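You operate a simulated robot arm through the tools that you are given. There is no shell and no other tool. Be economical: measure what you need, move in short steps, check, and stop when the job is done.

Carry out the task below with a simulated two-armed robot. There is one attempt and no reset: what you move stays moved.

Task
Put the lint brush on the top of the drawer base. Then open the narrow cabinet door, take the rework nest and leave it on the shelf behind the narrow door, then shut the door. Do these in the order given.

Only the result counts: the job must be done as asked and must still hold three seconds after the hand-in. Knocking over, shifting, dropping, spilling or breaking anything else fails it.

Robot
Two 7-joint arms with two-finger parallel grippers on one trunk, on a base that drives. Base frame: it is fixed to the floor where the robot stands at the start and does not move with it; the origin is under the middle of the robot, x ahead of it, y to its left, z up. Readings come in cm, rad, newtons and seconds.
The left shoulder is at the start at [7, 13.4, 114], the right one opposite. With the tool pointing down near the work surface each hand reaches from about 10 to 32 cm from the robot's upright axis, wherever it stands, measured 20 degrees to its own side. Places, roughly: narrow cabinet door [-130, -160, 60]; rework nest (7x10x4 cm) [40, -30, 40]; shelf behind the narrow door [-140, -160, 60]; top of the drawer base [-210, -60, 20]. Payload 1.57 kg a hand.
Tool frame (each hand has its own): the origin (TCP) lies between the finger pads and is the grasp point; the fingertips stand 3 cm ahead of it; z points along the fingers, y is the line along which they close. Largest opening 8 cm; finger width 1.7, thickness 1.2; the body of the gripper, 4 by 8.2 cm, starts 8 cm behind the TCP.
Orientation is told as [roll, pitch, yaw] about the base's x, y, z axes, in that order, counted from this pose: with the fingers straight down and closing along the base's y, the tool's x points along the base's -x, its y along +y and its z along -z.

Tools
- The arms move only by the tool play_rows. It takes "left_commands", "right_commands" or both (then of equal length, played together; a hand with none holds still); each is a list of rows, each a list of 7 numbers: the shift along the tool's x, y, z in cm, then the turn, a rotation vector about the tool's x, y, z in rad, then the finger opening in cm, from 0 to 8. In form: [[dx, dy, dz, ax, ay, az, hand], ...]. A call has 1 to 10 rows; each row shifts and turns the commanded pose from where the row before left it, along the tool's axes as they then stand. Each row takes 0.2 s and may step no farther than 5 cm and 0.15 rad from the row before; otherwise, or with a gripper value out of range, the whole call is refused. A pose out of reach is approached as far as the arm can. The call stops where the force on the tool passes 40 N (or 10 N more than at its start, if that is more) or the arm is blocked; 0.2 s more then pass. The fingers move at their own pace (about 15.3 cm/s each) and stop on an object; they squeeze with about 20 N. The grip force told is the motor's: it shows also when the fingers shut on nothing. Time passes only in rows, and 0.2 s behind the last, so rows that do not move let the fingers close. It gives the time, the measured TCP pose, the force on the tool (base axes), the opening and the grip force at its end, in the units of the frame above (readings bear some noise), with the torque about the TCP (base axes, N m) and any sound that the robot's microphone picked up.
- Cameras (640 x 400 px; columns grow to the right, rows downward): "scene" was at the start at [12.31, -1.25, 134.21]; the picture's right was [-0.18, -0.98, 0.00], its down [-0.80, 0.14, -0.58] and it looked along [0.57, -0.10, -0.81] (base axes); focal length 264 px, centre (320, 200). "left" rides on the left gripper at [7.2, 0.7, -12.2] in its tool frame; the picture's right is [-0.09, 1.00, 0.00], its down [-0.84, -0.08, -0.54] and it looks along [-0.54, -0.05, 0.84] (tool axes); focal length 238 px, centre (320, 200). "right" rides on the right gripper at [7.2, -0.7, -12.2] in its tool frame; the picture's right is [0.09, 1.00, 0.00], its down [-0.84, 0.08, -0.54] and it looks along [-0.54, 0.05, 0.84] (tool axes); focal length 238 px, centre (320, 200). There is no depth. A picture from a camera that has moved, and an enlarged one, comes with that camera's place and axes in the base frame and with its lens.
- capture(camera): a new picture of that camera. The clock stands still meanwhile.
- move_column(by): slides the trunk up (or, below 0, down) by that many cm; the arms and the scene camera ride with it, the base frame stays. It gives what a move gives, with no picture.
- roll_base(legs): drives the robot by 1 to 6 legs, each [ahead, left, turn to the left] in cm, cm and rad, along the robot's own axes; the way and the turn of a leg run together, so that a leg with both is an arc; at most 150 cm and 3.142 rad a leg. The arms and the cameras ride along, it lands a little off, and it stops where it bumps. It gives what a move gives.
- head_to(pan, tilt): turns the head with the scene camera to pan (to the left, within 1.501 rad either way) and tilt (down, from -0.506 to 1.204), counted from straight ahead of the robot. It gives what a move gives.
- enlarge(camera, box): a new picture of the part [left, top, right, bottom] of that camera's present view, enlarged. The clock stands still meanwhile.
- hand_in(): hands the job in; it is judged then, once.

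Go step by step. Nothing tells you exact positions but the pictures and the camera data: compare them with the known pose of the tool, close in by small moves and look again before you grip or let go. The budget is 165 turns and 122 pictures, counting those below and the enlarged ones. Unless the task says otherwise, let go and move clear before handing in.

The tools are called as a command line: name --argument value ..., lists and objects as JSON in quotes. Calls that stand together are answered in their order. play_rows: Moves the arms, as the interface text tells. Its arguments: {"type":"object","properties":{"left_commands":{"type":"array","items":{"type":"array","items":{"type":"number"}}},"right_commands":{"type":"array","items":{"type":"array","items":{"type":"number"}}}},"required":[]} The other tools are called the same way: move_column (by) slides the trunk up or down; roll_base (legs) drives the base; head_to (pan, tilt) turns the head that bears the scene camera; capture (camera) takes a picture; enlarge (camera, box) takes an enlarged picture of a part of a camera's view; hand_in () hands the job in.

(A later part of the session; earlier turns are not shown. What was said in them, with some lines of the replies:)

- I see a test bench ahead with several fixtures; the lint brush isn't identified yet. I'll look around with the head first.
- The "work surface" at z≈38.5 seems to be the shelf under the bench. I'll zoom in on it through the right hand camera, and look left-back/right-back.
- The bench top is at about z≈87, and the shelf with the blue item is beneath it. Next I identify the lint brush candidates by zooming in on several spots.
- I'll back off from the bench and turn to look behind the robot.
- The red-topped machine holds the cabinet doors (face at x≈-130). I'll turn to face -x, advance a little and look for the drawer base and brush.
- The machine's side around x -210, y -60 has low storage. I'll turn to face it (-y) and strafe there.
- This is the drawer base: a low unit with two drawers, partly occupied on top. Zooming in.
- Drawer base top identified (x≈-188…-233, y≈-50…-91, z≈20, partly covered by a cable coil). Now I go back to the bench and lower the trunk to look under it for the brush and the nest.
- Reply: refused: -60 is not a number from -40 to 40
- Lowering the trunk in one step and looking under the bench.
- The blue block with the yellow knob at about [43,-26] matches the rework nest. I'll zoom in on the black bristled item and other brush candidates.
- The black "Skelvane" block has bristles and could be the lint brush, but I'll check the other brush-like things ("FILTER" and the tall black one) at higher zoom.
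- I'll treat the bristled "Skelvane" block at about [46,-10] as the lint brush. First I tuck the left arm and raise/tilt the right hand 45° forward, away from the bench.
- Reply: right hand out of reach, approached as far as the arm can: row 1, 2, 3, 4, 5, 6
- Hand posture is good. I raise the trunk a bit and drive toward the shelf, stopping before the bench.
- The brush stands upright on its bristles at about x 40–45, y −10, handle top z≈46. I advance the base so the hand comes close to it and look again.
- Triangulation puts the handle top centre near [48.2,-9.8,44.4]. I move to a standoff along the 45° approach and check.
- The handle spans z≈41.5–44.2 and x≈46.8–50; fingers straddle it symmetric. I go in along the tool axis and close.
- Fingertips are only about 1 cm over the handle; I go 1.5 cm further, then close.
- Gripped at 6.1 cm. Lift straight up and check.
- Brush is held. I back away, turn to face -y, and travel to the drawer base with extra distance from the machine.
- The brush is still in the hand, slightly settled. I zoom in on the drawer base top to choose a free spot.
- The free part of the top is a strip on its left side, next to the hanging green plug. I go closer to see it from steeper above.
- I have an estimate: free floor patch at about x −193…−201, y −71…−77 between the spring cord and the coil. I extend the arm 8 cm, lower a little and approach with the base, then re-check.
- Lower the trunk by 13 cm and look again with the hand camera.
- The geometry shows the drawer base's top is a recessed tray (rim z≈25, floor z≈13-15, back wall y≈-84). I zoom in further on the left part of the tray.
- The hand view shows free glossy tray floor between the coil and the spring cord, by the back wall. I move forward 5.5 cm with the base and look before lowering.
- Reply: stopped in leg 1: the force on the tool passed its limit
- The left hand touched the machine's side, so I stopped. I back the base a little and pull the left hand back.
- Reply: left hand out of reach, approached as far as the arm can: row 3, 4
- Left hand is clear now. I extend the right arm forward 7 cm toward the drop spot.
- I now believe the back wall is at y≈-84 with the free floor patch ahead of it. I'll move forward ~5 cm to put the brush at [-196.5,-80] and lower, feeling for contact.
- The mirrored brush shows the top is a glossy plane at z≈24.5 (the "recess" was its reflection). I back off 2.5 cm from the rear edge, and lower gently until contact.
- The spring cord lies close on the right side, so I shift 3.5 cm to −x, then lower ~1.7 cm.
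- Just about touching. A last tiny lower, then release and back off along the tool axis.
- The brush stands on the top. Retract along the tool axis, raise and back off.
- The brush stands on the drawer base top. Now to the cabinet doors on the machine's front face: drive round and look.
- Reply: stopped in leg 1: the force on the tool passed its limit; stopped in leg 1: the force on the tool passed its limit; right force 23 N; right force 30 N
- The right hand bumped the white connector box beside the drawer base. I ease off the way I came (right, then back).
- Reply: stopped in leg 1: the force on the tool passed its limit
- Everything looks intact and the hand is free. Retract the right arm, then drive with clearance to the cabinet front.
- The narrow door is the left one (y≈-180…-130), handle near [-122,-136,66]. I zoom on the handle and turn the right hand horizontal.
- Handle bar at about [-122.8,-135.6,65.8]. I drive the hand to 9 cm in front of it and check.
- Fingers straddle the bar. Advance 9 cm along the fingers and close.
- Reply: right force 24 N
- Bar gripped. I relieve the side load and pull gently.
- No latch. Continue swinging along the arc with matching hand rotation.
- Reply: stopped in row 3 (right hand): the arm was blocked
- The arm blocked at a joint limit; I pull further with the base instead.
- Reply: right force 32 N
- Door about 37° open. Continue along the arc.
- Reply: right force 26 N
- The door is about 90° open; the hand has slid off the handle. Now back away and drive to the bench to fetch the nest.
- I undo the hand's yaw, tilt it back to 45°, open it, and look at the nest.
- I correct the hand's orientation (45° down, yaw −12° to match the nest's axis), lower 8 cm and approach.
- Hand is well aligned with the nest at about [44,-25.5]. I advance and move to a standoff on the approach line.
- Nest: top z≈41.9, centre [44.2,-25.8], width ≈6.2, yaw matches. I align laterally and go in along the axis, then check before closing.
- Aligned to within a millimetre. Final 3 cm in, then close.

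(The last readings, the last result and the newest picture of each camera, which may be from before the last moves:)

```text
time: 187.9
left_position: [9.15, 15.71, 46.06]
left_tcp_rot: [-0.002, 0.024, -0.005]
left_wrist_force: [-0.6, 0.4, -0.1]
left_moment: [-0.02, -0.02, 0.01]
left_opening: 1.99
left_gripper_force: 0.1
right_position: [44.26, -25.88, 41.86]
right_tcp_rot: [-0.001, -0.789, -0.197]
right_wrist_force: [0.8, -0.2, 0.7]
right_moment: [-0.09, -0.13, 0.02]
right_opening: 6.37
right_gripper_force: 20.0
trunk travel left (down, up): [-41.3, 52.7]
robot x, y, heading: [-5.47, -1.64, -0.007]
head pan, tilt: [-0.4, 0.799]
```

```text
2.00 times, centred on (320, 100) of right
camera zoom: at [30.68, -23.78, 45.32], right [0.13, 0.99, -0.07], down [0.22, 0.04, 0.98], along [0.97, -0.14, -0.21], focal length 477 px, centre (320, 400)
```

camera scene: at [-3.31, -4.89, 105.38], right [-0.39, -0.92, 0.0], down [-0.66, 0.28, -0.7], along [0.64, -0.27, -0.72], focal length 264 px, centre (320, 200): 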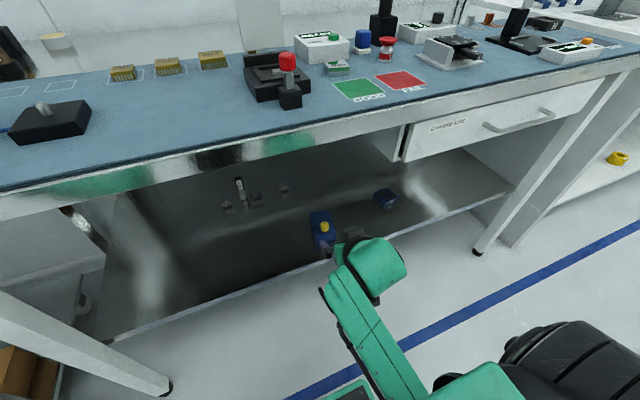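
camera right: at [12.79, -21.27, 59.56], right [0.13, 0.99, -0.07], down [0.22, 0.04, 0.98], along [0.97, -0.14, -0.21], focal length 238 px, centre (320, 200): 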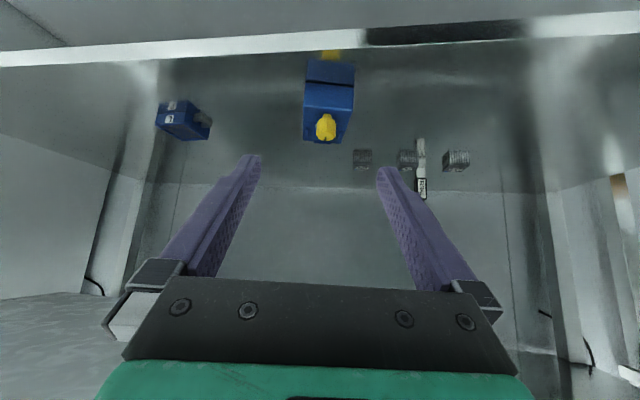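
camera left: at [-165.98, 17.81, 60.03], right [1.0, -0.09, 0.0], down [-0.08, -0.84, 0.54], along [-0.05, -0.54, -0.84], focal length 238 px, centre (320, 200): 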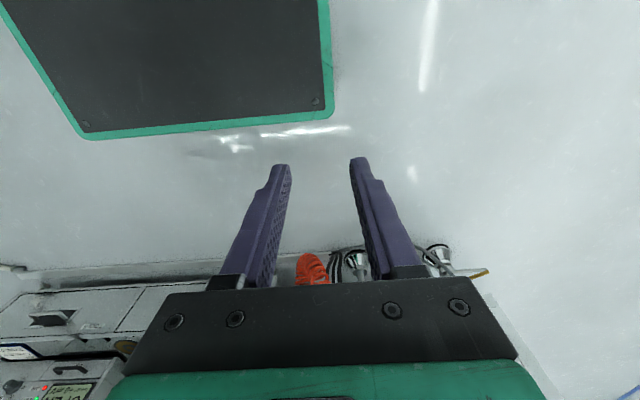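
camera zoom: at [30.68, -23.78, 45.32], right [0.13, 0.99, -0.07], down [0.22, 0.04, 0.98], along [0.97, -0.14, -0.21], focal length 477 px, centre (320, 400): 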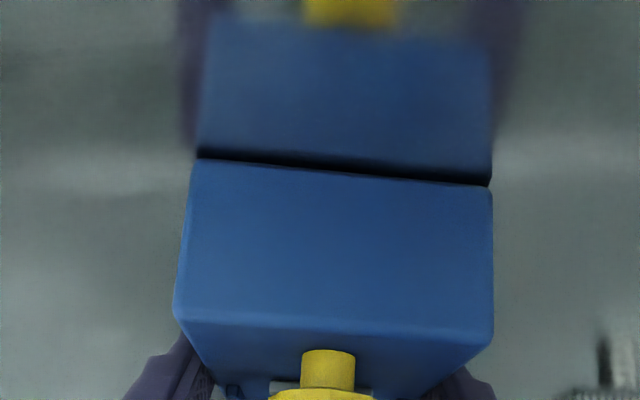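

Gripped (6.4 cm). Lift straight up 8 cm and check.

play_rows --right_commands '[[-0.5, 0, -0.5, 0, 0, 0, 4], [-1, 0, -1, 0, 0, 0, 4], [-1.4, 0, -1.4, 0, 0, 0, 4], [-1.4, 0, -1.4, 0, 0, 0, 4], [-1.4, 0, -1.4, 0, 0, 0, 4]]'

capture --camera "right"

```text
time: 189.2
left_position: [9.09, 15.78, 46.01]
left_tcp_rot: [-0.001, 0.024, -0.006]
left_wrist_force: [0.5, 1.0, 0.6]
left_moment: [-0.02, -0.03, 0.02]
left_opening: 2.03
left_gripper_force: 0.2
right_position: [44.17, -25.85, 49.66]
right_tcp_rot: [0.002, -0.788, -0.197]
right_wrist_force: [0.8, 0.1, -1.5]
right_moment: [-0.03, 0.02, -0.01]
right_opening: 6.35
right_gripper_force: 19.7
trunk travel left (down, up): [-41.3, 52.7]
robot x, y, heading: [-5.94, -2.02, -0.002]
head pan, tilt: [-0.4, 0.799]
```

```text
32 pictures are left
camera right: at [30.67, -23.77, 53.23], right [0.13, 0.99, -0.06], down [0.22, 0.03, 0.98], along [0.97, -0.14, -0.21], focal length 238 px, centre (320, 200)
```

right: 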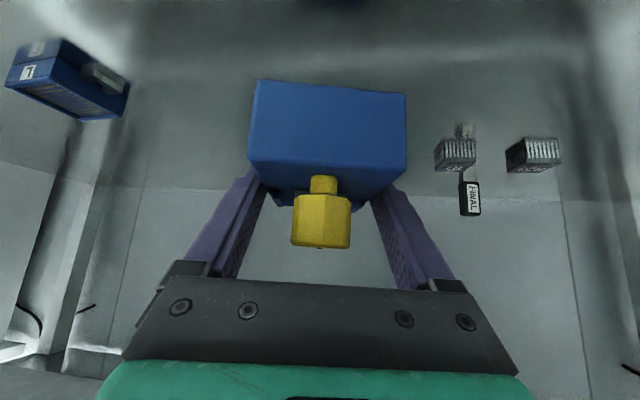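

The nest is held level. I back out, move down the aisle, and turn to face the cabinet obliquely (rotated 0.7 rad left from straight-on) to stay clear of the open door.

roll_base --legs '[[-40, 0, 0], [0, -75, 0], [0, 0, -1.22], [0, 0, -1.22]]'

move_column --by 22

roll_base --legs '[[40, 40, 0]]'

head_to --pan 0 --tilt 0.6

capture --camera "scene"

capture --camera "right"

```text
time: 201.4
left_position: [-46.05, -99.36, 45.9]
left_tcp_rot: [-0.004, 0.024, -2.447]
left_wrist_force: [0.1, -0.5, 0.3]
left_moment: [-0.03, 0.0, -0.04]
left_opening: 2.02
left_gripper_force: 0.1
right_position: [-99.59, -90.28, 49.63]
right_tcp_rot: [-0.001, -0.786, -2.639]
right_wrist_force: [0.1, 0.9, -0.8]
right_moment: [-0.04, 0.0, -0.01]
right_opening: 6.36
right_gripper_force: 20.1
trunk travel left (down, up): [-41.3, 52.7]
robot x, y, heading: [-45.59, -76.54, -2.448]
head pan, tilt: [-0.4, 0.799]
```

```text
time: 203.7
left_position: [-46.07, -99.42, 67.91]
left_tcp_rot: [-0.003, 0.024, -2.448]
left_wrist_force: [-0.1, -0.4, 0.2]
left_moment: [0.02, 0.01, -0.02]
left_opening: 1.99
left_gripper_force: 0.1
right_position: [-99.66, -90.28, 71.72]
right_tcp_rot: [0.0, -0.786, -2.64]
right_wrist_force: [0.8, -0.2, -0.9]
right_moment: [-0.03, 0.02, -0.02]
right_opening: 6.4
right_gripper_force: 19.6
trunk travel left (down, up): [-63.3, 30.7]
robot x, y, heading: [-45.91, -76.34, -2.448]
head pan, tilt: [-0.4, 0.799]
```

```text
time: 206.9
left_position: [-50.69, -155.49, 67.95]
left_tcp_rot: [-0.003, 0.024, -2.449]
left_wrist_force: [-0.4, -0.1, 0.2]
left_moment: [0.0, -0.03, 0.01]
left_opening: 2.0
left_gripper_force: 0.0
right_position: [-104.24, -146.26, 71.55]
right_tcp_rot: [0.0, -0.786, -2.639]
right_wrist_force: [0.3, -0.2, -1.7]
right_moment: [0.0, 0.02, 0.02]
right_opening: 6.37
right_gripper_force: 20.1
trunk travel left (down, up): [-63.3, 30.7]
robot x, y, heading: [-50.33, -132.32, -2.445]
head pan, tilt: [-0.4, 0.799]
```

```text
time: 207.8
left_position: [-50.64, -155.46, 68.05]
left_tcp_rot: [-0.001, 0.024, -2.449]
left_wrist_force: [0.1, -1.7, -0.8]
left_moment: [0.05, 0.04, -0.03]
left_opening: 1.99
left_gripper_force: 0.1
right_position: [-104.18, -146.27, 71.76]
right_tcp_rot: [0.0, -0.787, -2.639]
right_wrist_force: [-0.1, -0.2, -1.3]
right_moment: [-0.01, 0.0, 0.01]
right_opening: 6.34
right_gripper_force: 20.6
trunk travel left (down, up): [-63.3, 30.7]
robot x, y, heading: [-50.8, -132.49, -2.445]
head pan, tilt: [0.0, 0.6]
```

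```text
31 pictures are left
camera scene: at [-60.93, -141.28, 129.06], right [-0.64, 0.77, 0.0], down [0.43, 0.36, -0.82], along [-0.63, -0.53, -0.57], focal length 264 px, centre (320, 200)
```

scene: 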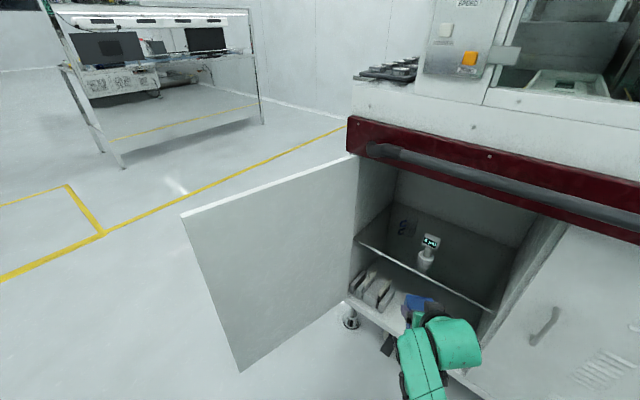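

```text
30 pictures are left
camera right: at [-92.47, -139.03, 75.22], right [0.54, -0.84, -0.06], down [-0.14, -0.17, 0.98], along [-0.83, -0.51, -0.21], focal length 238 px, centre (320, 200)
```

right: 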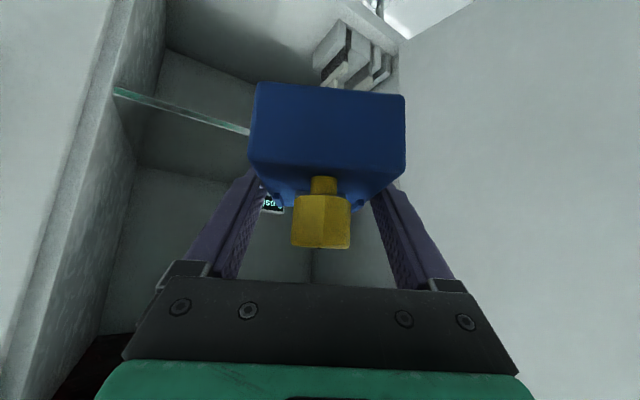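

I see the cabinet interior with a shelf and an instrument at its back. Zooming for detail.

enlarge --camera "scene" --box '[330, 180, 550, 330]'

```text
2.67 times, centred on (440, 255) of scene
camera zoom: at [-60.93, -141.28, 129.06], right [-0.64, 0.77, 0.0], down [0.43, 0.36, -0.82], along [-0.63, -0.53, -0.57], focal length 705 px, centre (0, 53)
```

zoom: 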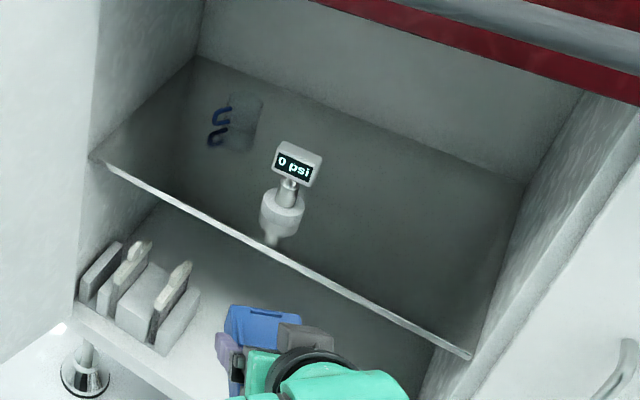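

Shelf: z≈60, x −126…−158, y −178…−131; gauge stands near [-135,-154.5]. I'll place the nest to its right at about [-140,-144.5]. Move in partly first.

roll_base --legs '[[15.6, -14.8, 0]]'

capture --camera "scene"

capture --camera "right"

```text
time: 209.5
left_position: [-72.19, -154.14, 68.06]
left_tcp_rot: [-0.002, 0.025, -2.449]
left_wrist_force: [-0.4, 0.3, 0.1]
left_moment: [0.02, -0.01, -0.01]
left_opening: 2.01
left_gripper_force: 0.1
right_position: [-125.86, -145.01, 71.67]
right_tcp_rot: [-0.001, -0.787, -2.64]
right_wrist_force: [-0.5, -0.5, -1.7]
right_moment: [-0.01, -0.03, 0.01]
right_opening: 6.35
right_gripper_force: 19.5
trunk travel left (down, up): [-63.3, 30.7]
robot x, y, heading: [-71.98, -131.13, -2.444]
head pan, tilt: [0.0, 0.6]
```

```text
28 pictures are left
camera scene: at [-82.5, -140.04, 129.06], right [-0.64, 0.77, 0.0], down [0.43, 0.36, -0.82], along [-0.63, -0.53, -0.57], focal length 264 px, centre (320, 200)
```

scene: 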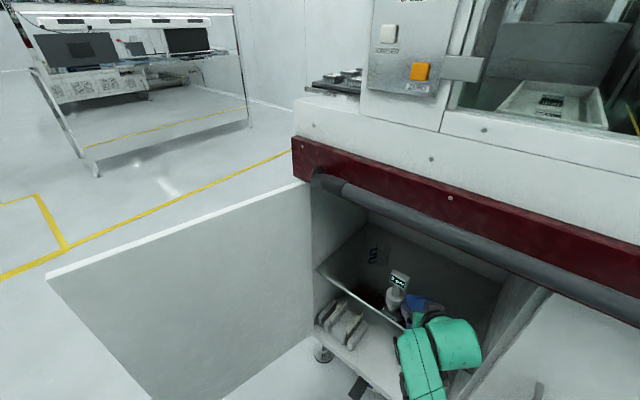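

```text
27 pictures are left
camera right: at [-114.02, -137.79, 75.21], right [0.54, -0.84, -0.06], down [-0.14, -0.17, 0.98], along [-0.83, -0.51, -0.21], focal length 238 px, centre (320, 200)
```

right: 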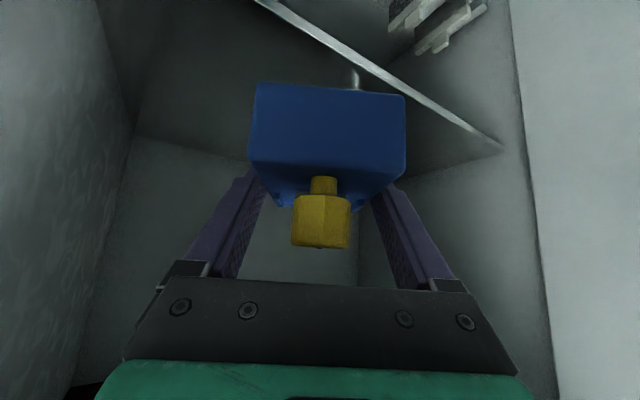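

Continue the remaining 14 cm inward.

roll_base --legs '[[5, -5.2, 0], [4.7, -5.2, 0]]'

capture --camera "right"

enlarge --camera "scene" --box '[280, 230, 520, 400]'

```text
time: 211.1
left_position: [-86.29, -152.52, 68.01]
left_tcp_rot: [0.0, 0.025, -2.446]
left_wrist_force: [0.2, 0.8, -0.4]
left_moment: [0.01, -0.02, -0.02]
left_opening: 1.99
left_gripper_force: 0.0
right_position: [-139.91, -143.24, 71.66]
right_tcp_rot: [0.002, -0.784, -2.64]
right_wrist_force: [0.3, -0.3, -2.3]
right_moment: [-0.02, 0.02, -0.04]
right_opening: 6.35
right_gripper_force: 20.1
trunk travel left (down, up): [-63.3, 30.7]
robot x, y, heading: [-86.24, -129.57, -2.441]
head pan, tilt: [0.0, 0.6]
```

```text
26 pictures are left
camera right: at [-128.17, -136.04, 75.17], right [0.54, -0.84, -0.06], down [-0.15, -0.17, 0.98], along [-0.83, -0.51, -0.21], focal length 238 px, centre (320, 200)
```

right: 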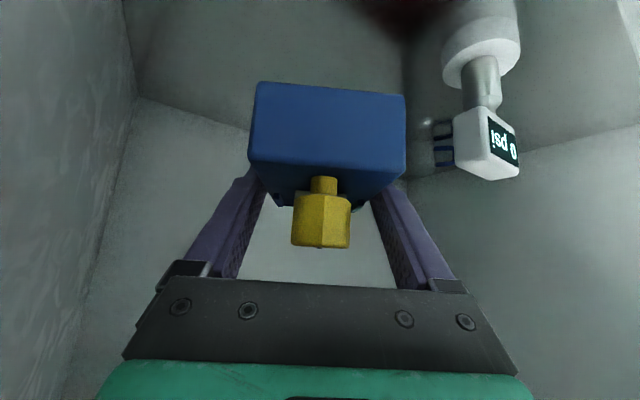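

```text
2.35 times, centred on (400, 315) of scene
camera zoom: at [-96.7, -138.27, 129.05], right [-0.64, 0.77, 0.0], down [0.43, 0.36, -0.82], along [-0.63, -0.53, -0.57], focal length 622 px, centre (132, -71)
```

zoom: 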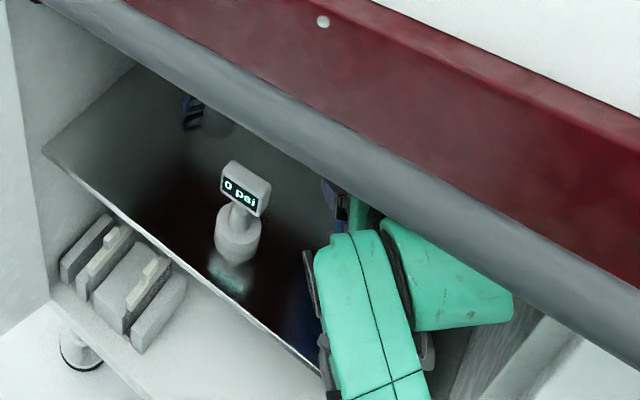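

Clear of the gauge. Lower 6 cm with the trunk and check the reflection.

move_column --by -6

capture --camera "right"

```text
time: 212.1
left_position: [-86.22, -152.46, 62.0]
left_tcp_rot: [-0.003, 0.025, -2.447]
left_wrist_force: [-0.1, 0.5, 0.6]
left_moment: [-0.02, -0.01, 0.0]
left_opening: 1.97
left_gripper_force: 0.0
right_position: [-139.75, -143.23, 65.78]
right_tcp_rot: [0.002, -0.787, -2.638]
right_wrist_force: [-0.2, 0.3, -0.9]
right_moment: [-0.05, -0.03, 0.01]
right_opening: 6.37
right_gripper_force: 20.2
trunk travel left (down, up): [-57.3, 36.7]
robot x, y, heading: [-86.32, -129.56, -2.441]
head pan, tilt: [0.0, 0.6]
```

```text
24 pictures are left
camera right: at [-128.1, -136.04, 69.21], right [0.54, -0.84, -0.06], down [-0.14, -0.17, 0.98], along [-0.83, -0.51, -0.21], focal length 238 px, centre (320, 200)
```

right: 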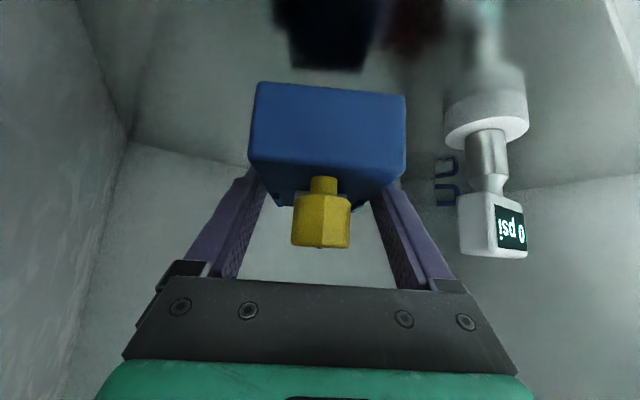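

About 2.5–3 cm to go. Lower 2 cm with the arm and re-check.

play_rows --right_commands '[[0.47, 0, 0.47, 0, 0, 0, 4], [0.47, 0, 0.47, 0, 0, 0, 4], [0.47, 0, 0.47, 0, 0, 0, 4], [0, 0, 0, 0, 0, 0, 4]]'

enlarge --camera "right" --box '[200, 0, 440, 150]'

```text
time: 213.1
left_position: [-86.31, -152.43, 62.01]
left_tcp_rot: [-0.001, 0.025, -2.449]
left_wrist_force: [0.1, 0.1, 0.3]
left_moment: [0.02, 0.02, -0.03]
left_opening: 2.0
left_gripper_force: 0.0
right_position: [-139.79, -143.27, 63.73]
right_tcp_rot: [0.002, -0.787, -2.638]
right_wrist_force: [0.1, -1.0, -1.8]
right_moment: [0.0, 0.01, 0.03]
right_opening: 6.37
right_gripper_force: 20.0
trunk travel left (down, up): [-57.3, 36.7]
robot x, y, heading: [-86.19, -129.21, -2.442]
head pan, tilt: [0.0, 0.6]
```

```text
2.67 times, centred on (320, 75) of right
camera zoom: at [-128.08, -136.04, 67.22], right [0.54, -0.84, -0.07], down [-0.14, -0.17, 0.98], along [-0.83, -0.51, -0.21], focal length 636 px, centre (320, 533)
```

zoom: 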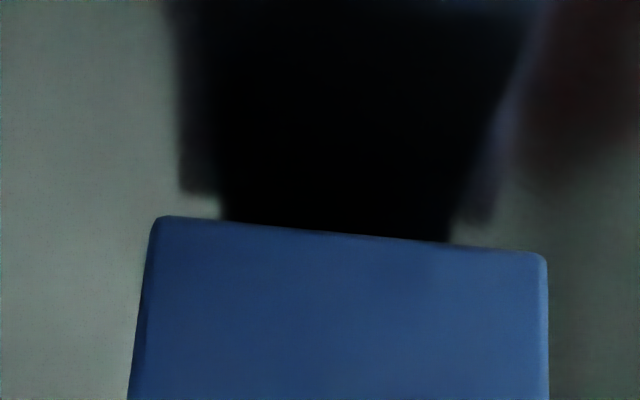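

Gap still roughly 1.7 cm by reflection. Lower 1.2 cm more.

play_rows --right_commands '[[0.42, 0, 0.42, 0, 0, 0, 4], [0.42, 0, 0.42, 0, 0, 0, 4], [0, 0, 0, 0, 0, 0, 4]]'

enlarge --camera "right" --box '[200, 0, 440, 150]'

```text
time: 213.9
left_position: [-86.27, -152.44, 61.93]
left_tcp_rot: [-0.002, 0.023, -2.448]
left_wrist_force: [0.9, 0.4, 0.4]
left_moment: [0.01, 0.01, 0.01]
left_opening: 2.01
left_gripper_force: 0.0
right_position: [-139.83, -143.23, 62.53]
right_tcp_rot: [0.001, -0.786, -2.639]
right_wrist_force: [-0.4, -0.9, -0.8]
right_moment: [-0.01, 0.0, -0.01]
right_opening: 6.35
right_gripper_force: 20.2
trunk travel left (down, up): [-57.3, 36.7]
robot x, y, heading: [-86.18, -129.52, -2.439]
head pan, tilt: [0.0, 0.6]
```

```text
2.67 times, centred on (320, 75) of right
camera zoom: at [-128.09, -136.07, 66.04], right [0.54, -0.84, -0.06], down [-0.14, -0.17, 0.98], along [-0.83, -0.51, -0.21], focal length 636 px, centre (320, 533)
```

zoom: 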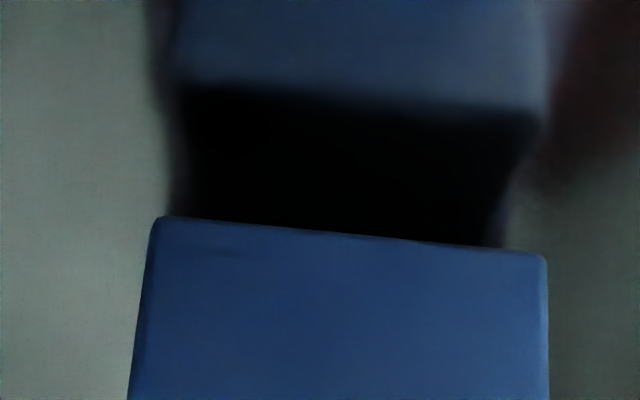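

play_rows --right_commands '[[0.3, 0, 0.3, 0, 0, 0, 4], [0.27, 0, 0.27, 0, 0, 0, 4], [0, 0, 0, 0, 0, 0, 4]]'

enlarge --camera "right" --box '[200, 0, 440, 150]'

```text
time: 214.7
left_position: [-86.31, -152.56, 61.98]
left_tcp_rot: [0.0, 0.025, -2.447]
left_wrist_force: [-0.6, 0.1, -0.3]
left_moment: [0.03, 0.0, 0.0]
left_opening: 1.99
left_gripper_force: 0.2
right_position: [-139.8, -143.17, 61.76]
right_tcp_rot: [0.001, -0.787, -2.639]
right_wrist_force: [-0.2, 0.9, -1.7]
right_moment: [0.02, -0.03, -0.03]
right_opening: 6.36
right_gripper_force: 19.8
trunk travel left (down, up): [-57.3, 36.7]
robot x, y, heading: [-85.94, -129.38, -2.444]
head pan, tilt: [0.0, 0.6]
```

```text
2.67 times, centred on (320, 75) of right
camera zoom: at [-128.09, -136.07, 65.22], right [0.54, -0.84, -0.06], down [-0.14, -0.17, 0.98], along [-0.83, -0.51, -0.21], focal length 636 px, centre (320, 533)
```

zoom: 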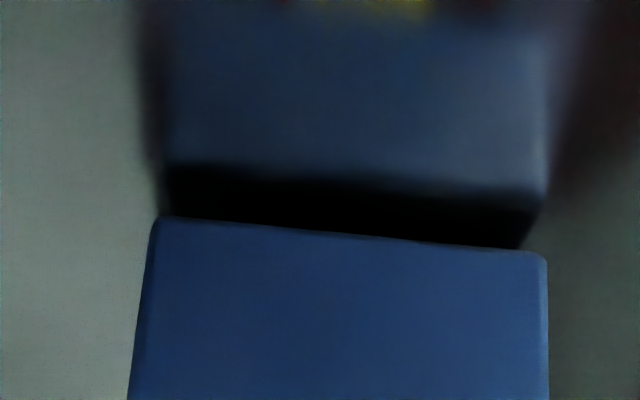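

play_rows --right_commands '[[0.15, 0, 0.15, 0, 0, 0, 4], [0.1, 0, 0.1, 0, 0, 0, 4], [0, 0, 0, 0, 0, 0, 4]]'

enlarge --camera "right" --box '[200, 0, 440, 150]'

```text
time: 215.5
left_position: [-86.33, -152.43, 61.98]
left_tcp_rot: [-0.001, 0.024, -2.449]
left_wrist_force: [-1.1, -0.8, 0.3]
left_moment: [0.0, -0.05, 0.01]
left_opening: 1.99
left_gripper_force: 0.1
right_position: [-139.82, -143.32, 61.2]
right_tcp_rot: [0.003, -0.788, -2.639]
right_wrist_force: [-0.5, -0.3, -1.3]
right_moment: [0.01, -0.02, 0.02]
right_opening: 6.35
right_gripper_force: 19.9
trunk travel left (down, up): [-57.3, 36.7]
robot x, y, heading: [-85.83, -129.57, -2.442]
head pan, tilt: [0.0, 0.6]
```

```text
2.67 times, centred on (320, 75) of right
camera zoom: at [-128.1, -136.06, 64.86], right [0.54, -0.84, -0.06], down [-0.14, -0.17, 0.98], along [-0.83, -0.51, -0.21], focal length 636 px, centre (320, 533)
```

zoom: 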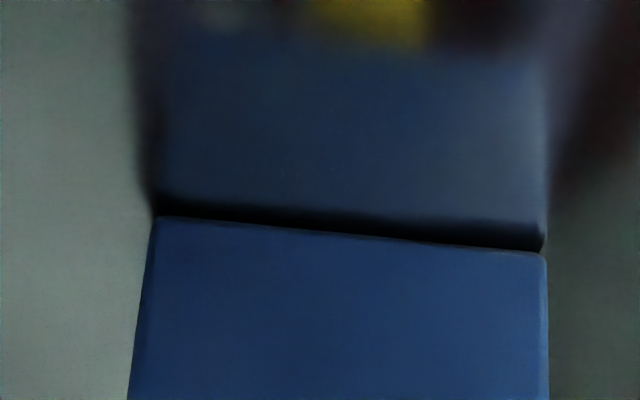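

Nearly touching. Lower the last millimetre, release, and retract along the tool axis.

play_rows --right_commands '[[0.08, 0, 0.08, 0, 0, 0, 4], [0, 0, 0, 0, 0, 0, 4], [0, 0, 0, 0, 0, 0, 6.6], [0, 0, 0, 0, 0, 0, 8], [0, 0, 0, 0, 0, 0, 8]]'

capture --camera "right"

```text
time: 216.7
left_position: [-86.24, -152.47, 61.98]
left_tcp_rot: [-0.003, 0.024, -2.45]
left_wrist_force: [-0.3, -0.4, 1.6]
left_moment: [0.0, 0.01, -0.01]
left_opening: 1.98
left_gripper_force: 0.0
right_position: [-139.7, -143.35, 61.14]
right_tcp_rot: [0.0, -0.786, -2.64]
right_wrist_force: [0.2, 0.2, -0.2]
right_moment: [-0.02, 0.03, 0.04]
right_opening: 7.99
right_gripper_force: 0.0
trunk travel left (down, up): [-57.3, 36.7]
robot x, y, heading: [-86.07, -129.57, -2.448]
head pan, tilt: [0.0, 0.6]
```

```text
19 pictures are left
camera right: at [-128.09, -136.07, 64.77], right [0.54, -0.84, -0.06], down [-0.14, -0.17, 0.98], along [-0.83, -0.51, -0.21], focal length 238 px, centre (320, 200)
```

right: 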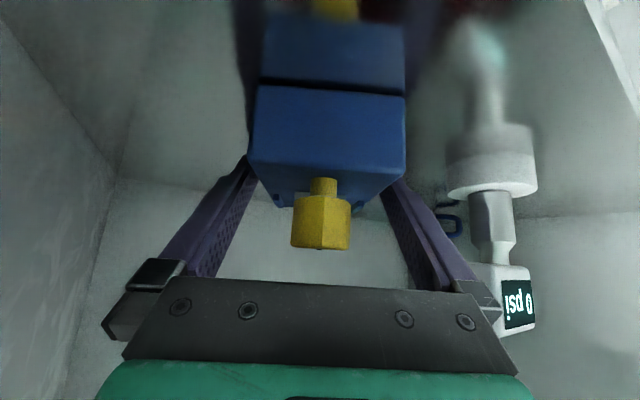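

Released. Retract along the tool axis (up and away from the gauge).

play_rows --right_commands '[[0, 0, -1, 0, 0, 0, 8], [0, 0, -2, 0, 0, 0, 8], [0, 0, -2.5, 0, 0, 0, 8], [0, 0, -3, 0, 0, 0, 8]]'

roll_base --legs '[[-9.7, 10.4, 0], [-16, 15, 0]]'

capture --camera "scene"

```text
time: 217.7
left_position: [-86.22, -152.45, 61.99]
left_tcp_rot: [-0.001, 0.024, -2.447]
left_wrist_force: [0.3, 0.6, -0.6]
left_moment: [0.01, 0.0, 0.0]
left_opening: 2.0
left_gripper_force: 0.1
right_position: [-134.57, -140.41, 67.14]
right_tcp_rot: [-0.001, -0.787, -2.637]
right_wrist_force: [0.4, -0.5, 0.6]
right_moment: [0.01, -0.01, 0.0]
right_opening: 8.03
right_gripper_force: 0.2
trunk travel left (down, up): [-57.3, 36.7]
robot x, y, heading: [-86.02, -129.53, -2.442]
head pan, tilt: [0.0, 0.6]
```

```text
time: 220.3
left_position: [-50.35, -155.36, 62.07]
left_tcp_rot: [-0.002, 0.024, -2.447]
left_wrist_force: [0.3, 0.8, -0.3]
left_moment: [-0.02, 0.05, 0.0]
left_opening: 1.98
left_gripper_force: 0.2
right_position: [-98.61, -143.29, 67.21]
right_tcp_rot: [0.0, -0.786, -2.639]
right_wrist_force: [0.8, 0.1, 0.1]
right_moment: [0.01, 0.01, -0.01]
right_opening: 8.0
right_gripper_force: 0.0
trunk travel left (down, up): [-57.3, 36.7]
robot x, y, heading: [-50.18, -132.24, -2.445]
head pan, tilt: [0.0, 0.6]
```

```text
18 pictures are left
camera scene: at [-60.57, -141.19, 123.07], right [-0.64, 0.77, 0.0], down [0.43, 0.36, -0.83], along [-0.63, -0.53, -0.56], focal length 264 px, centre (320, 200)
```

scene: 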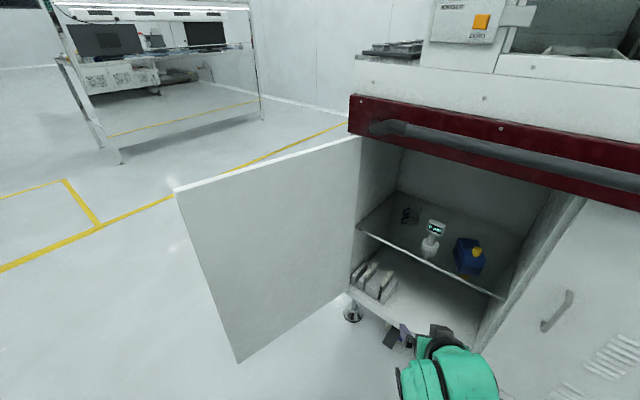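

The nest sits on the shelf. Now for the door: it's at ~103°, so I go round its outer side with a closed right hand, lowered below the handle, and push it shut.

play_rows --right_commands '[[0, 0, 0, 0, 0, 0, 0], [0, 0, 0, 0, 0, 0, 0]]'

roll_base --legs '[[-21.5, 18, 0], [0, 0, -0.697], [0, 97, 0]]'

move_column --by -15

head_to --pan -0.3 --tilt 0.6

capture --camera "scene"

```text
time: 220.9
left_position: [-50.4, -155.41, 62.03]
left_tcp_rot: [-0.002, 0.024, -2.448]
left_wrist_force: [0.3, -0.4, 0.5]
left_moment: [0.01, -0.01, 0.0]
left_opening: 2.01
left_gripper_force: 0.0
right_position: [-98.71, -143.4, 67.13]
right_tcp_rot: [-0.001, -0.787, -2.639]
right_wrist_force: [1.1, 0.0, 0.9]
right_moment: [0.0, -0.02, 0.0]
right_opening: 0.0
right_gripper_force: 20.5
trunk travel left (down, up): [-57.3, 36.7]
robot x, y, heading: [-50.32, -132.18, -2.442]
head pan, tilt: [0.0, 0.6]
```

```text
time: 229.4
left_position: [-37.31, -248.13, 62.01]
left_tcp_rot: [-0.002, 0.025, 3.134]
left_wrist_force: [-0.8, 0.5, 1.1]
left_moment: [0.0, 0.02, 0.02]
left_opening: 2.0
left_gripper_force: 0.1
right_position: [-66.47, -207.7, 67.31]
right_tcp_rot: [0.0, -0.787, 2.945]
right_wrist_force: [-0.1, -1.0, 0.7]
right_moment: [0.01, 0.02, -0.02]
right_opening: 0.0
right_gripper_force: 20.2
trunk travel left (down, up): [-57.3, 36.7]
robot x, y, heading: [-22.27, -230.26, 3.139]
head pan, tilt: [0.0, 0.6]
```

```text
time: 231.2
left_position: [-37.31, -248.02, 47.02]
left_tcp_rot: [-0.002, 0.026, 3.134]
left_wrist_force: [1.3, 0.6, -0.7]
left_moment: [-0.01, -0.01, -0.01]
left_opening: 2.02
left_gripper_force: 0.1
right_position: [-66.41, -207.77, 52.16]
right_tcp_rot: [0.002, -0.787, 2.944]
right_wrist_force: [-0.7, -0.1, -0.9]
right_moment: [0.0, -0.01, -0.02]
right_opening: 0.0
right_gripper_force: 20.3
trunk travel left (down, up): [-42.3, 51.7]
robot x, y, heading: [-22.31, -230.52, 3.138]
head pan, tilt: [0.0, 0.6]
```

```text
time: 232.0
left_position: [-37.26, -248.12, 46.98]
left_tcp_rot: [-0.002, 0.024, 3.134]
left_wrist_force: [0.1, 0.2, 0.3]
left_moment: [-0.01, 0.01, -0.01]
left_opening: 2.02
left_gripper_force: 0.1
right_position: [-66.31, -207.73, 52.2]
right_tcp_rot: [0.0, -0.787, 2.943]
right_wrist_force: [0.1, 0.2, -0.3]
right_moment: [-0.01, -0.03, -0.02]
right_opening: 0.01
right_gripper_force: 20.1
trunk travel left (down, up): [-42.3, 51.7]
robot x, y, heading: [-22.64, -230.58, 3.136]
head pan, tilt: [-0.3, 0.6]
```

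```text
17 pictures are left
camera scene: at [-35.59, -227.94, 108.06], right [0.3, 0.95, 0.0], down [0.54, -0.17, -0.83], along [-0.79, 0.25, -0.56], focal length 264 px, centre (320, 200)
```

scene: 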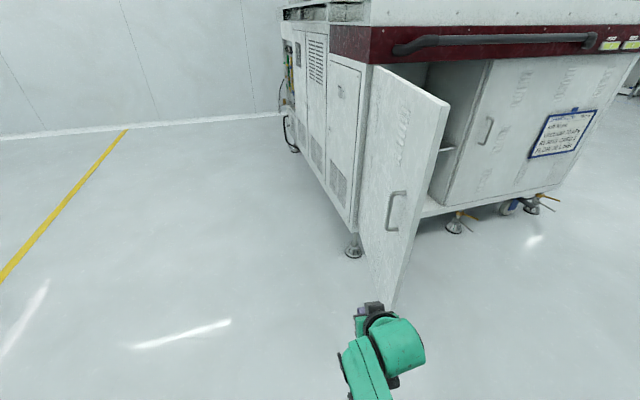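

Hand is outside the door near its tip. I advance 13 cm and push right (+y), then along the closing arc.

roll_base --legs '[[13, 0, 0], [0, -14, 0], [0, -11, 0], [1, -11, 0]]'

capture --camera "scene"

```text
time: 235.4
left_position: [-50.26, -222.22, 47.02]
left_tcp_rot: [-0.001, 0.024, 3.134]
left_wrist_force: [0.5, -0.2, 0.2]
left_moment: [0.01, 0.04, -0.01]
left_opening: 1.99
left_gripper_force: 0.0
right_position: [-79.19, -181.97, 51.93]
right_tcp_rot: [0.007, -0.776, 2.938]
right_wrist_force: [3.2, 1.1, 0.6]
right_moment: [-0.02, 0.23, -0.04]
right_opening: 0.0
right_gripper_force: 20.6
trunk travel left (down, up): [-42.3, 51.7]
robot x, y, heading: [-35.35, -204.88, 3.14]
head pan, tilt: [-0.3, 0.6]
stopped in leg 4: the robot was blocked; the commanded pose is now the measured one
```

```text
16 pictures are left
camera scene: at [-48.58, -202.0, 108.08], right [0.3, 0.95, 0.0], down [0.54, -0.17, -0.83], along [-0.79, 0.25, -0.56], focal length 264 px, centre (320, 200)
```

scene: 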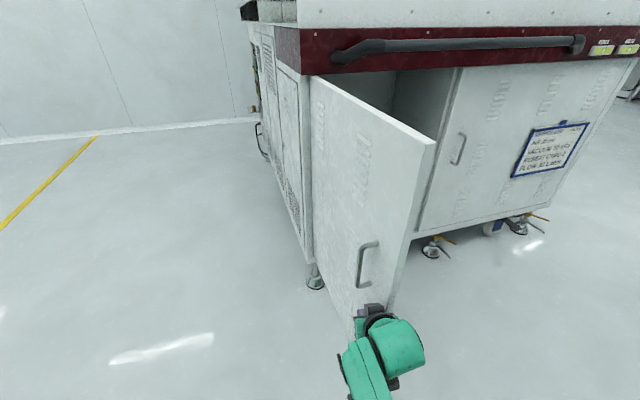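

roll_base --legs '[[0, -10, 0]]'

capture --camera "right"

```text
time: 236.5
left_position: [-50.3, -212.23, 47.04]
left_tcp_rot: [-0.002, 0.024, 3.133]
left_wrist_force: [0.8, 0.0, -0.1]
left_moment: [-0.03, 0.02, 0.03]
left_opening: 2.02
left_gripper_force: 0.1
right_position: [-79.25, -172.02, 51.79]
right_tcp_rot: [0.008, -0.775, 2.938]
right_wrist_force: [-0.2, -0.6, 0.5]
right_moment: [-0.03, 0.03, -0.01]
right_opening: 0.0
right_gripper_force: 19.9
trunk travel left (down, up): [-42.3, 51.7]
robot x, y, heading: [-35.22, -194.91, 3.143]
head pan, tilt: [-0.3, 0.6]
```

```text
15 pictures are left
camera right: at [-65.66, -174.01, 55.48], right [-0.13, -0.99, -0.06], down [-0.23, -0.03, 0.97], along [-0.96, 0.14, -0.22], focal length 238 px, centre (320, 200)
```

right: 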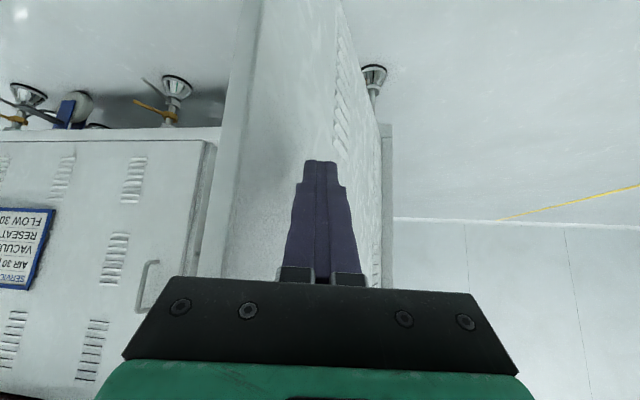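

The hand is against the outer face. Continue along the arc.

roll_base --legs '[[2, -7, 0], [4, -6, 0], [7, -8.5, 0]]'

capture --camera "scene"

```text
time: 239.0
left_position: [-63.29, -190.74, 46.92]
left_tcp_rot: [0.0, 0.026, 3.135]
left_wrist_force: [0.6, 0.4, -0.1]
left_moment: [-0.02, -0.02, 0.0]
left_opening: 2.02
left_gripper_force: 0.1
right_position: [-92.26, -150.51, 51.73]
right_tcp_rot: [0.007, -0.774, 2.937]
right_wrist_force: [0.7, 0.7, -0.6]
right_moment: [-0.01, 0.02, 0.0]
right_opening: 0.0
right_gripper_force: 20.3
trunk travel left (down, up): [-42.3, 51.7]
robot x, y, heading: [-47.81, -173.41, 3.142]
head pan, tilt: [-0.3, 0.6]
```

```text
14 pictures are left
camera scene: at [-61.61, -170.49, 108.05], right [0.3, 0.95, 0.0], down [0.54, -0.17, -0.82], along [-0.79, 0.25, -0.57], focal length 264 px, centre (320, 200)
```

scene: 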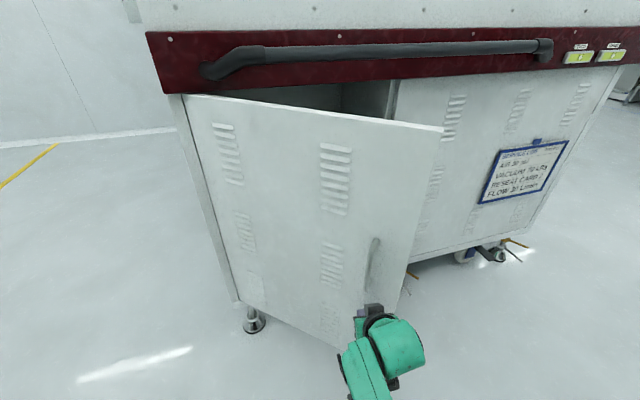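

roll_base --legs '[[9, -5.5, 0], [10, -4, 0], [6, -1, 0]]'

capture --camera "scene"

```text
time: 241.5
left_position: [-88.45, -180.19, 47.0]
left_tcp_rot: [-0.001, 0.025, 3.135]
left_wrist_force: [-0.2, -0.7, -0.9]
left_moment: [0.01, -0.02, 0.03]
left_opening: 2.0
left_gripper_force: 0.1
right_position: [-117.4, -140.05, 51.66]
right_tcp_rot: [0.009, -0.775, 2.94]
right_wrist_force: [-0.6, 0.3, 0.1]
right_moment: [0.01, 0.03, -0.01]
right_opening: 0.01
right_gripper_force: 19.9
trunk travel left (down, up): [-42.3, 51.7]
robot x, y, heading: [-73.19, -162.58, 3.139]
head pan, tilt: [-0.3, 0.6]
```

```text
13 pictures are left
camera scene: at [-86.78, -159.99, 108.05], right [0.3, 0.95, 0.0], down [0.54, -0.17, -0.82], along [-0.79, 0.25, -0.57], focal length 264 px, centre (320, 200)
```

scene: 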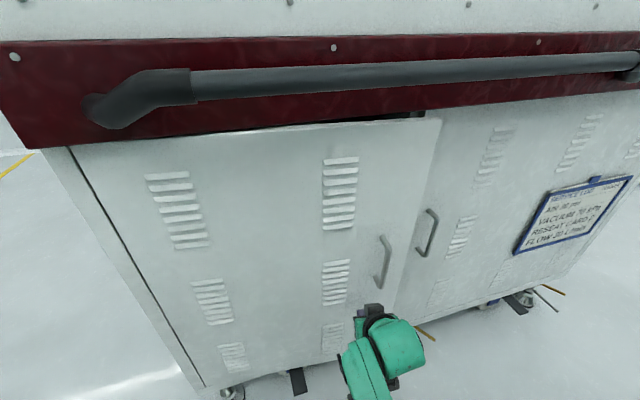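

Almost shut. Push the last centimetres gently with the arm.

play_rows --right_commands '[[-0.7, 0.2, 0.71, 0, 0, 0, 0], [-0.7, 0.2, 0.71, 0, 0, 0, 0], [-0.7, 0.2, 0.71, 0, 0, 0, 0], [-0.7, 0.2, 0.71, 0, 0, 0, 0], [-0.7, 0.2, 0.71, 0, 0, 0, 0], [-0.5, 0.1, 0.5, 0, 0, 0, 0], [-0.5, 0.1, 0.5, 0, 0, 0, 0], [-0.5, 0.1, 0.5, 0, 0, 0, 0], [0, 0, 0, 0, 0, 0, 0]]'

capture --camera "scene"

```text
time: 243.1
left_position: [-88.08, -180.17, 47.13]
left_tcp_rot: [-0.005, 0.021, 3.133]
left_wrist_force: [1.2, -0.3, 0.5]
left_moment: [0.02, -0.03, 0.02]
left_opening: 2.01
left_gripper_force: 0.0
right_position: [-122.93, -139.92, 51.65]
right_tcp_rot: [0.002, -0.767, 2.941]
right_wrist_force: [21.7, -5.4, 12.6]
right_moment: [-0.14, 0.0, 0.21]
right_opening: 0.0
right_gripper_force: 20.7
trunk travel left (down, up): [-42.3, 51.7]
robot x, y, heading: [-73.65, -162.72, 3.141]
head pan, tilt: [-0.3, 0.6]
stopped in row 7 (right hand): the force on the tool passed its limit (the readings are from after the stop); the commanded pose is now the measured one
```

```text
12 pictures are left
camera scene: at [-86.15, -160.16, 108.16], right [0.3, 0.95, 0.0], down [0.54, -0.17, -0.83], along [-0.79, 0.25, -0.56], focal length 264 px, centre (320, 200)
```

scene: 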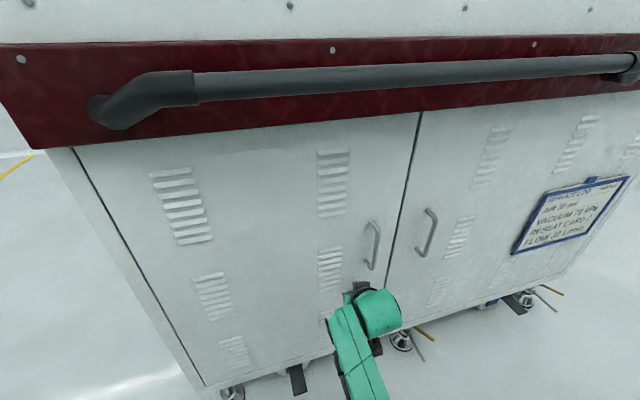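

Door is flush. I release pressure and back off, then check that it stays closed and the brush is still in place as far as visible.

roll_base --legs '[[-25, 0, 0]]'

head_to --pan 0 --tilt 0.5

capture --camera "scene"

```text
time: 244.9
left_position: [-63.44, -180.16, 47.08]
left_tcp_rot: [-0.002, 0.025, 3.135]
left_wrist_force: [-0.1, -0.7, -0.4]
left_moment: [0.0, 0.01, -0.04]
left_opening: 2.0
left_gripper_force: 0.0
right_position: [-98.32, -139.94, 51.47]
right_tcp_rot: [0.004, -0.761, 2.941]
right_wrist_force: [-0.3, -0.1, 0.0]
right_moment: [0.02, 0.0, 0.02]
right_opening: 0.01
right_gripper_force: 20.2
trunk travel left (down, up): [-42.3, 51.7]
robot x, y, heading: [-48.31, -162.88, 3.137]
head pan, tilt: [-0.3, 0.6]
```

```text
time: 245.7
left_position: [-63.42, -180.35, 47.02]
left_tcp_rot: [-0.001, 0.025, 3.136]
left_wrist_force: [-0.3, 0.4, -0.8]
left_moment: [-0.01, -0.03, -0.01]
left_opening: 1.97
left_gripper_force: 0.0
right_position: [-98.37, -139.86, 51.33]
right_tcp_rot: [0.002, -0.762, 2.942]
right_wrist_force: [0.0, 0.3, 0.7]
right_moment: [-0.01, 0.02, 0.0]
right_opening: 0.01
right_gripper_force: 19.8
trunk travel left (down, up): [-42.3, 51.7]
robot x, y, heading: [-48.38, -163.04, 3.134]
head pan, tilt: [0.0, 0.499]
```

```text
11 pictures are left
camera scene: at [-62.42, -162.7, 108.97], right [0.0, 1.0, 0.0], down [0.48, 0.0, -0.88], along [-0.88, 0.0, -0.48], focal length 264 px, centre (320, 200)
```

scene: 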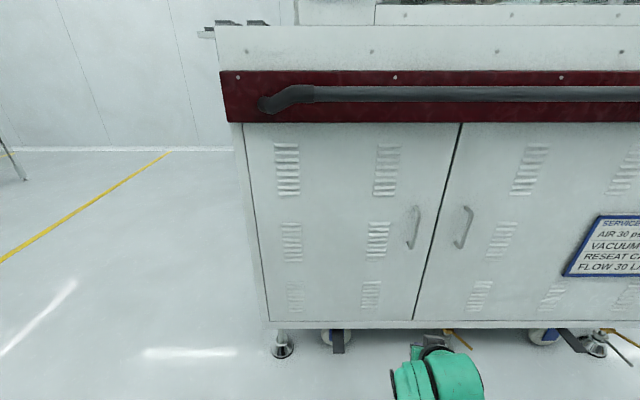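

The door is shut and stays shut, the nest is on the shelf behind it, and the brush is on the drawer base. Handing in.

hand_in

```text
The job is handed in.
```

I put the brush on top of the drawer base, left the nest on the shelf behind the narrow door, and shut the door, in that order. The job is handed in, but I don't know the verdict.

- **Lint brush:** nothing was labelled as a lint brush, so I took the black bristled block marked "Skelvane" to be it. It was standing upright on the drawer base when I last saw it, before I went on to the cabinet. I did not look at it again before handing in.
- **Rework nest:** I took the blue block with the yellow knob, which matched the stated size and position. It sits on the shelf to the right of the gauge.
- **Contacts on the way:** the left hand touched the side of the machine once. Later the right hand bumped the white connector box beside the drawer base, and I backed out. Both spots looked unchanged afterwards, but I can't rule out a small shift.
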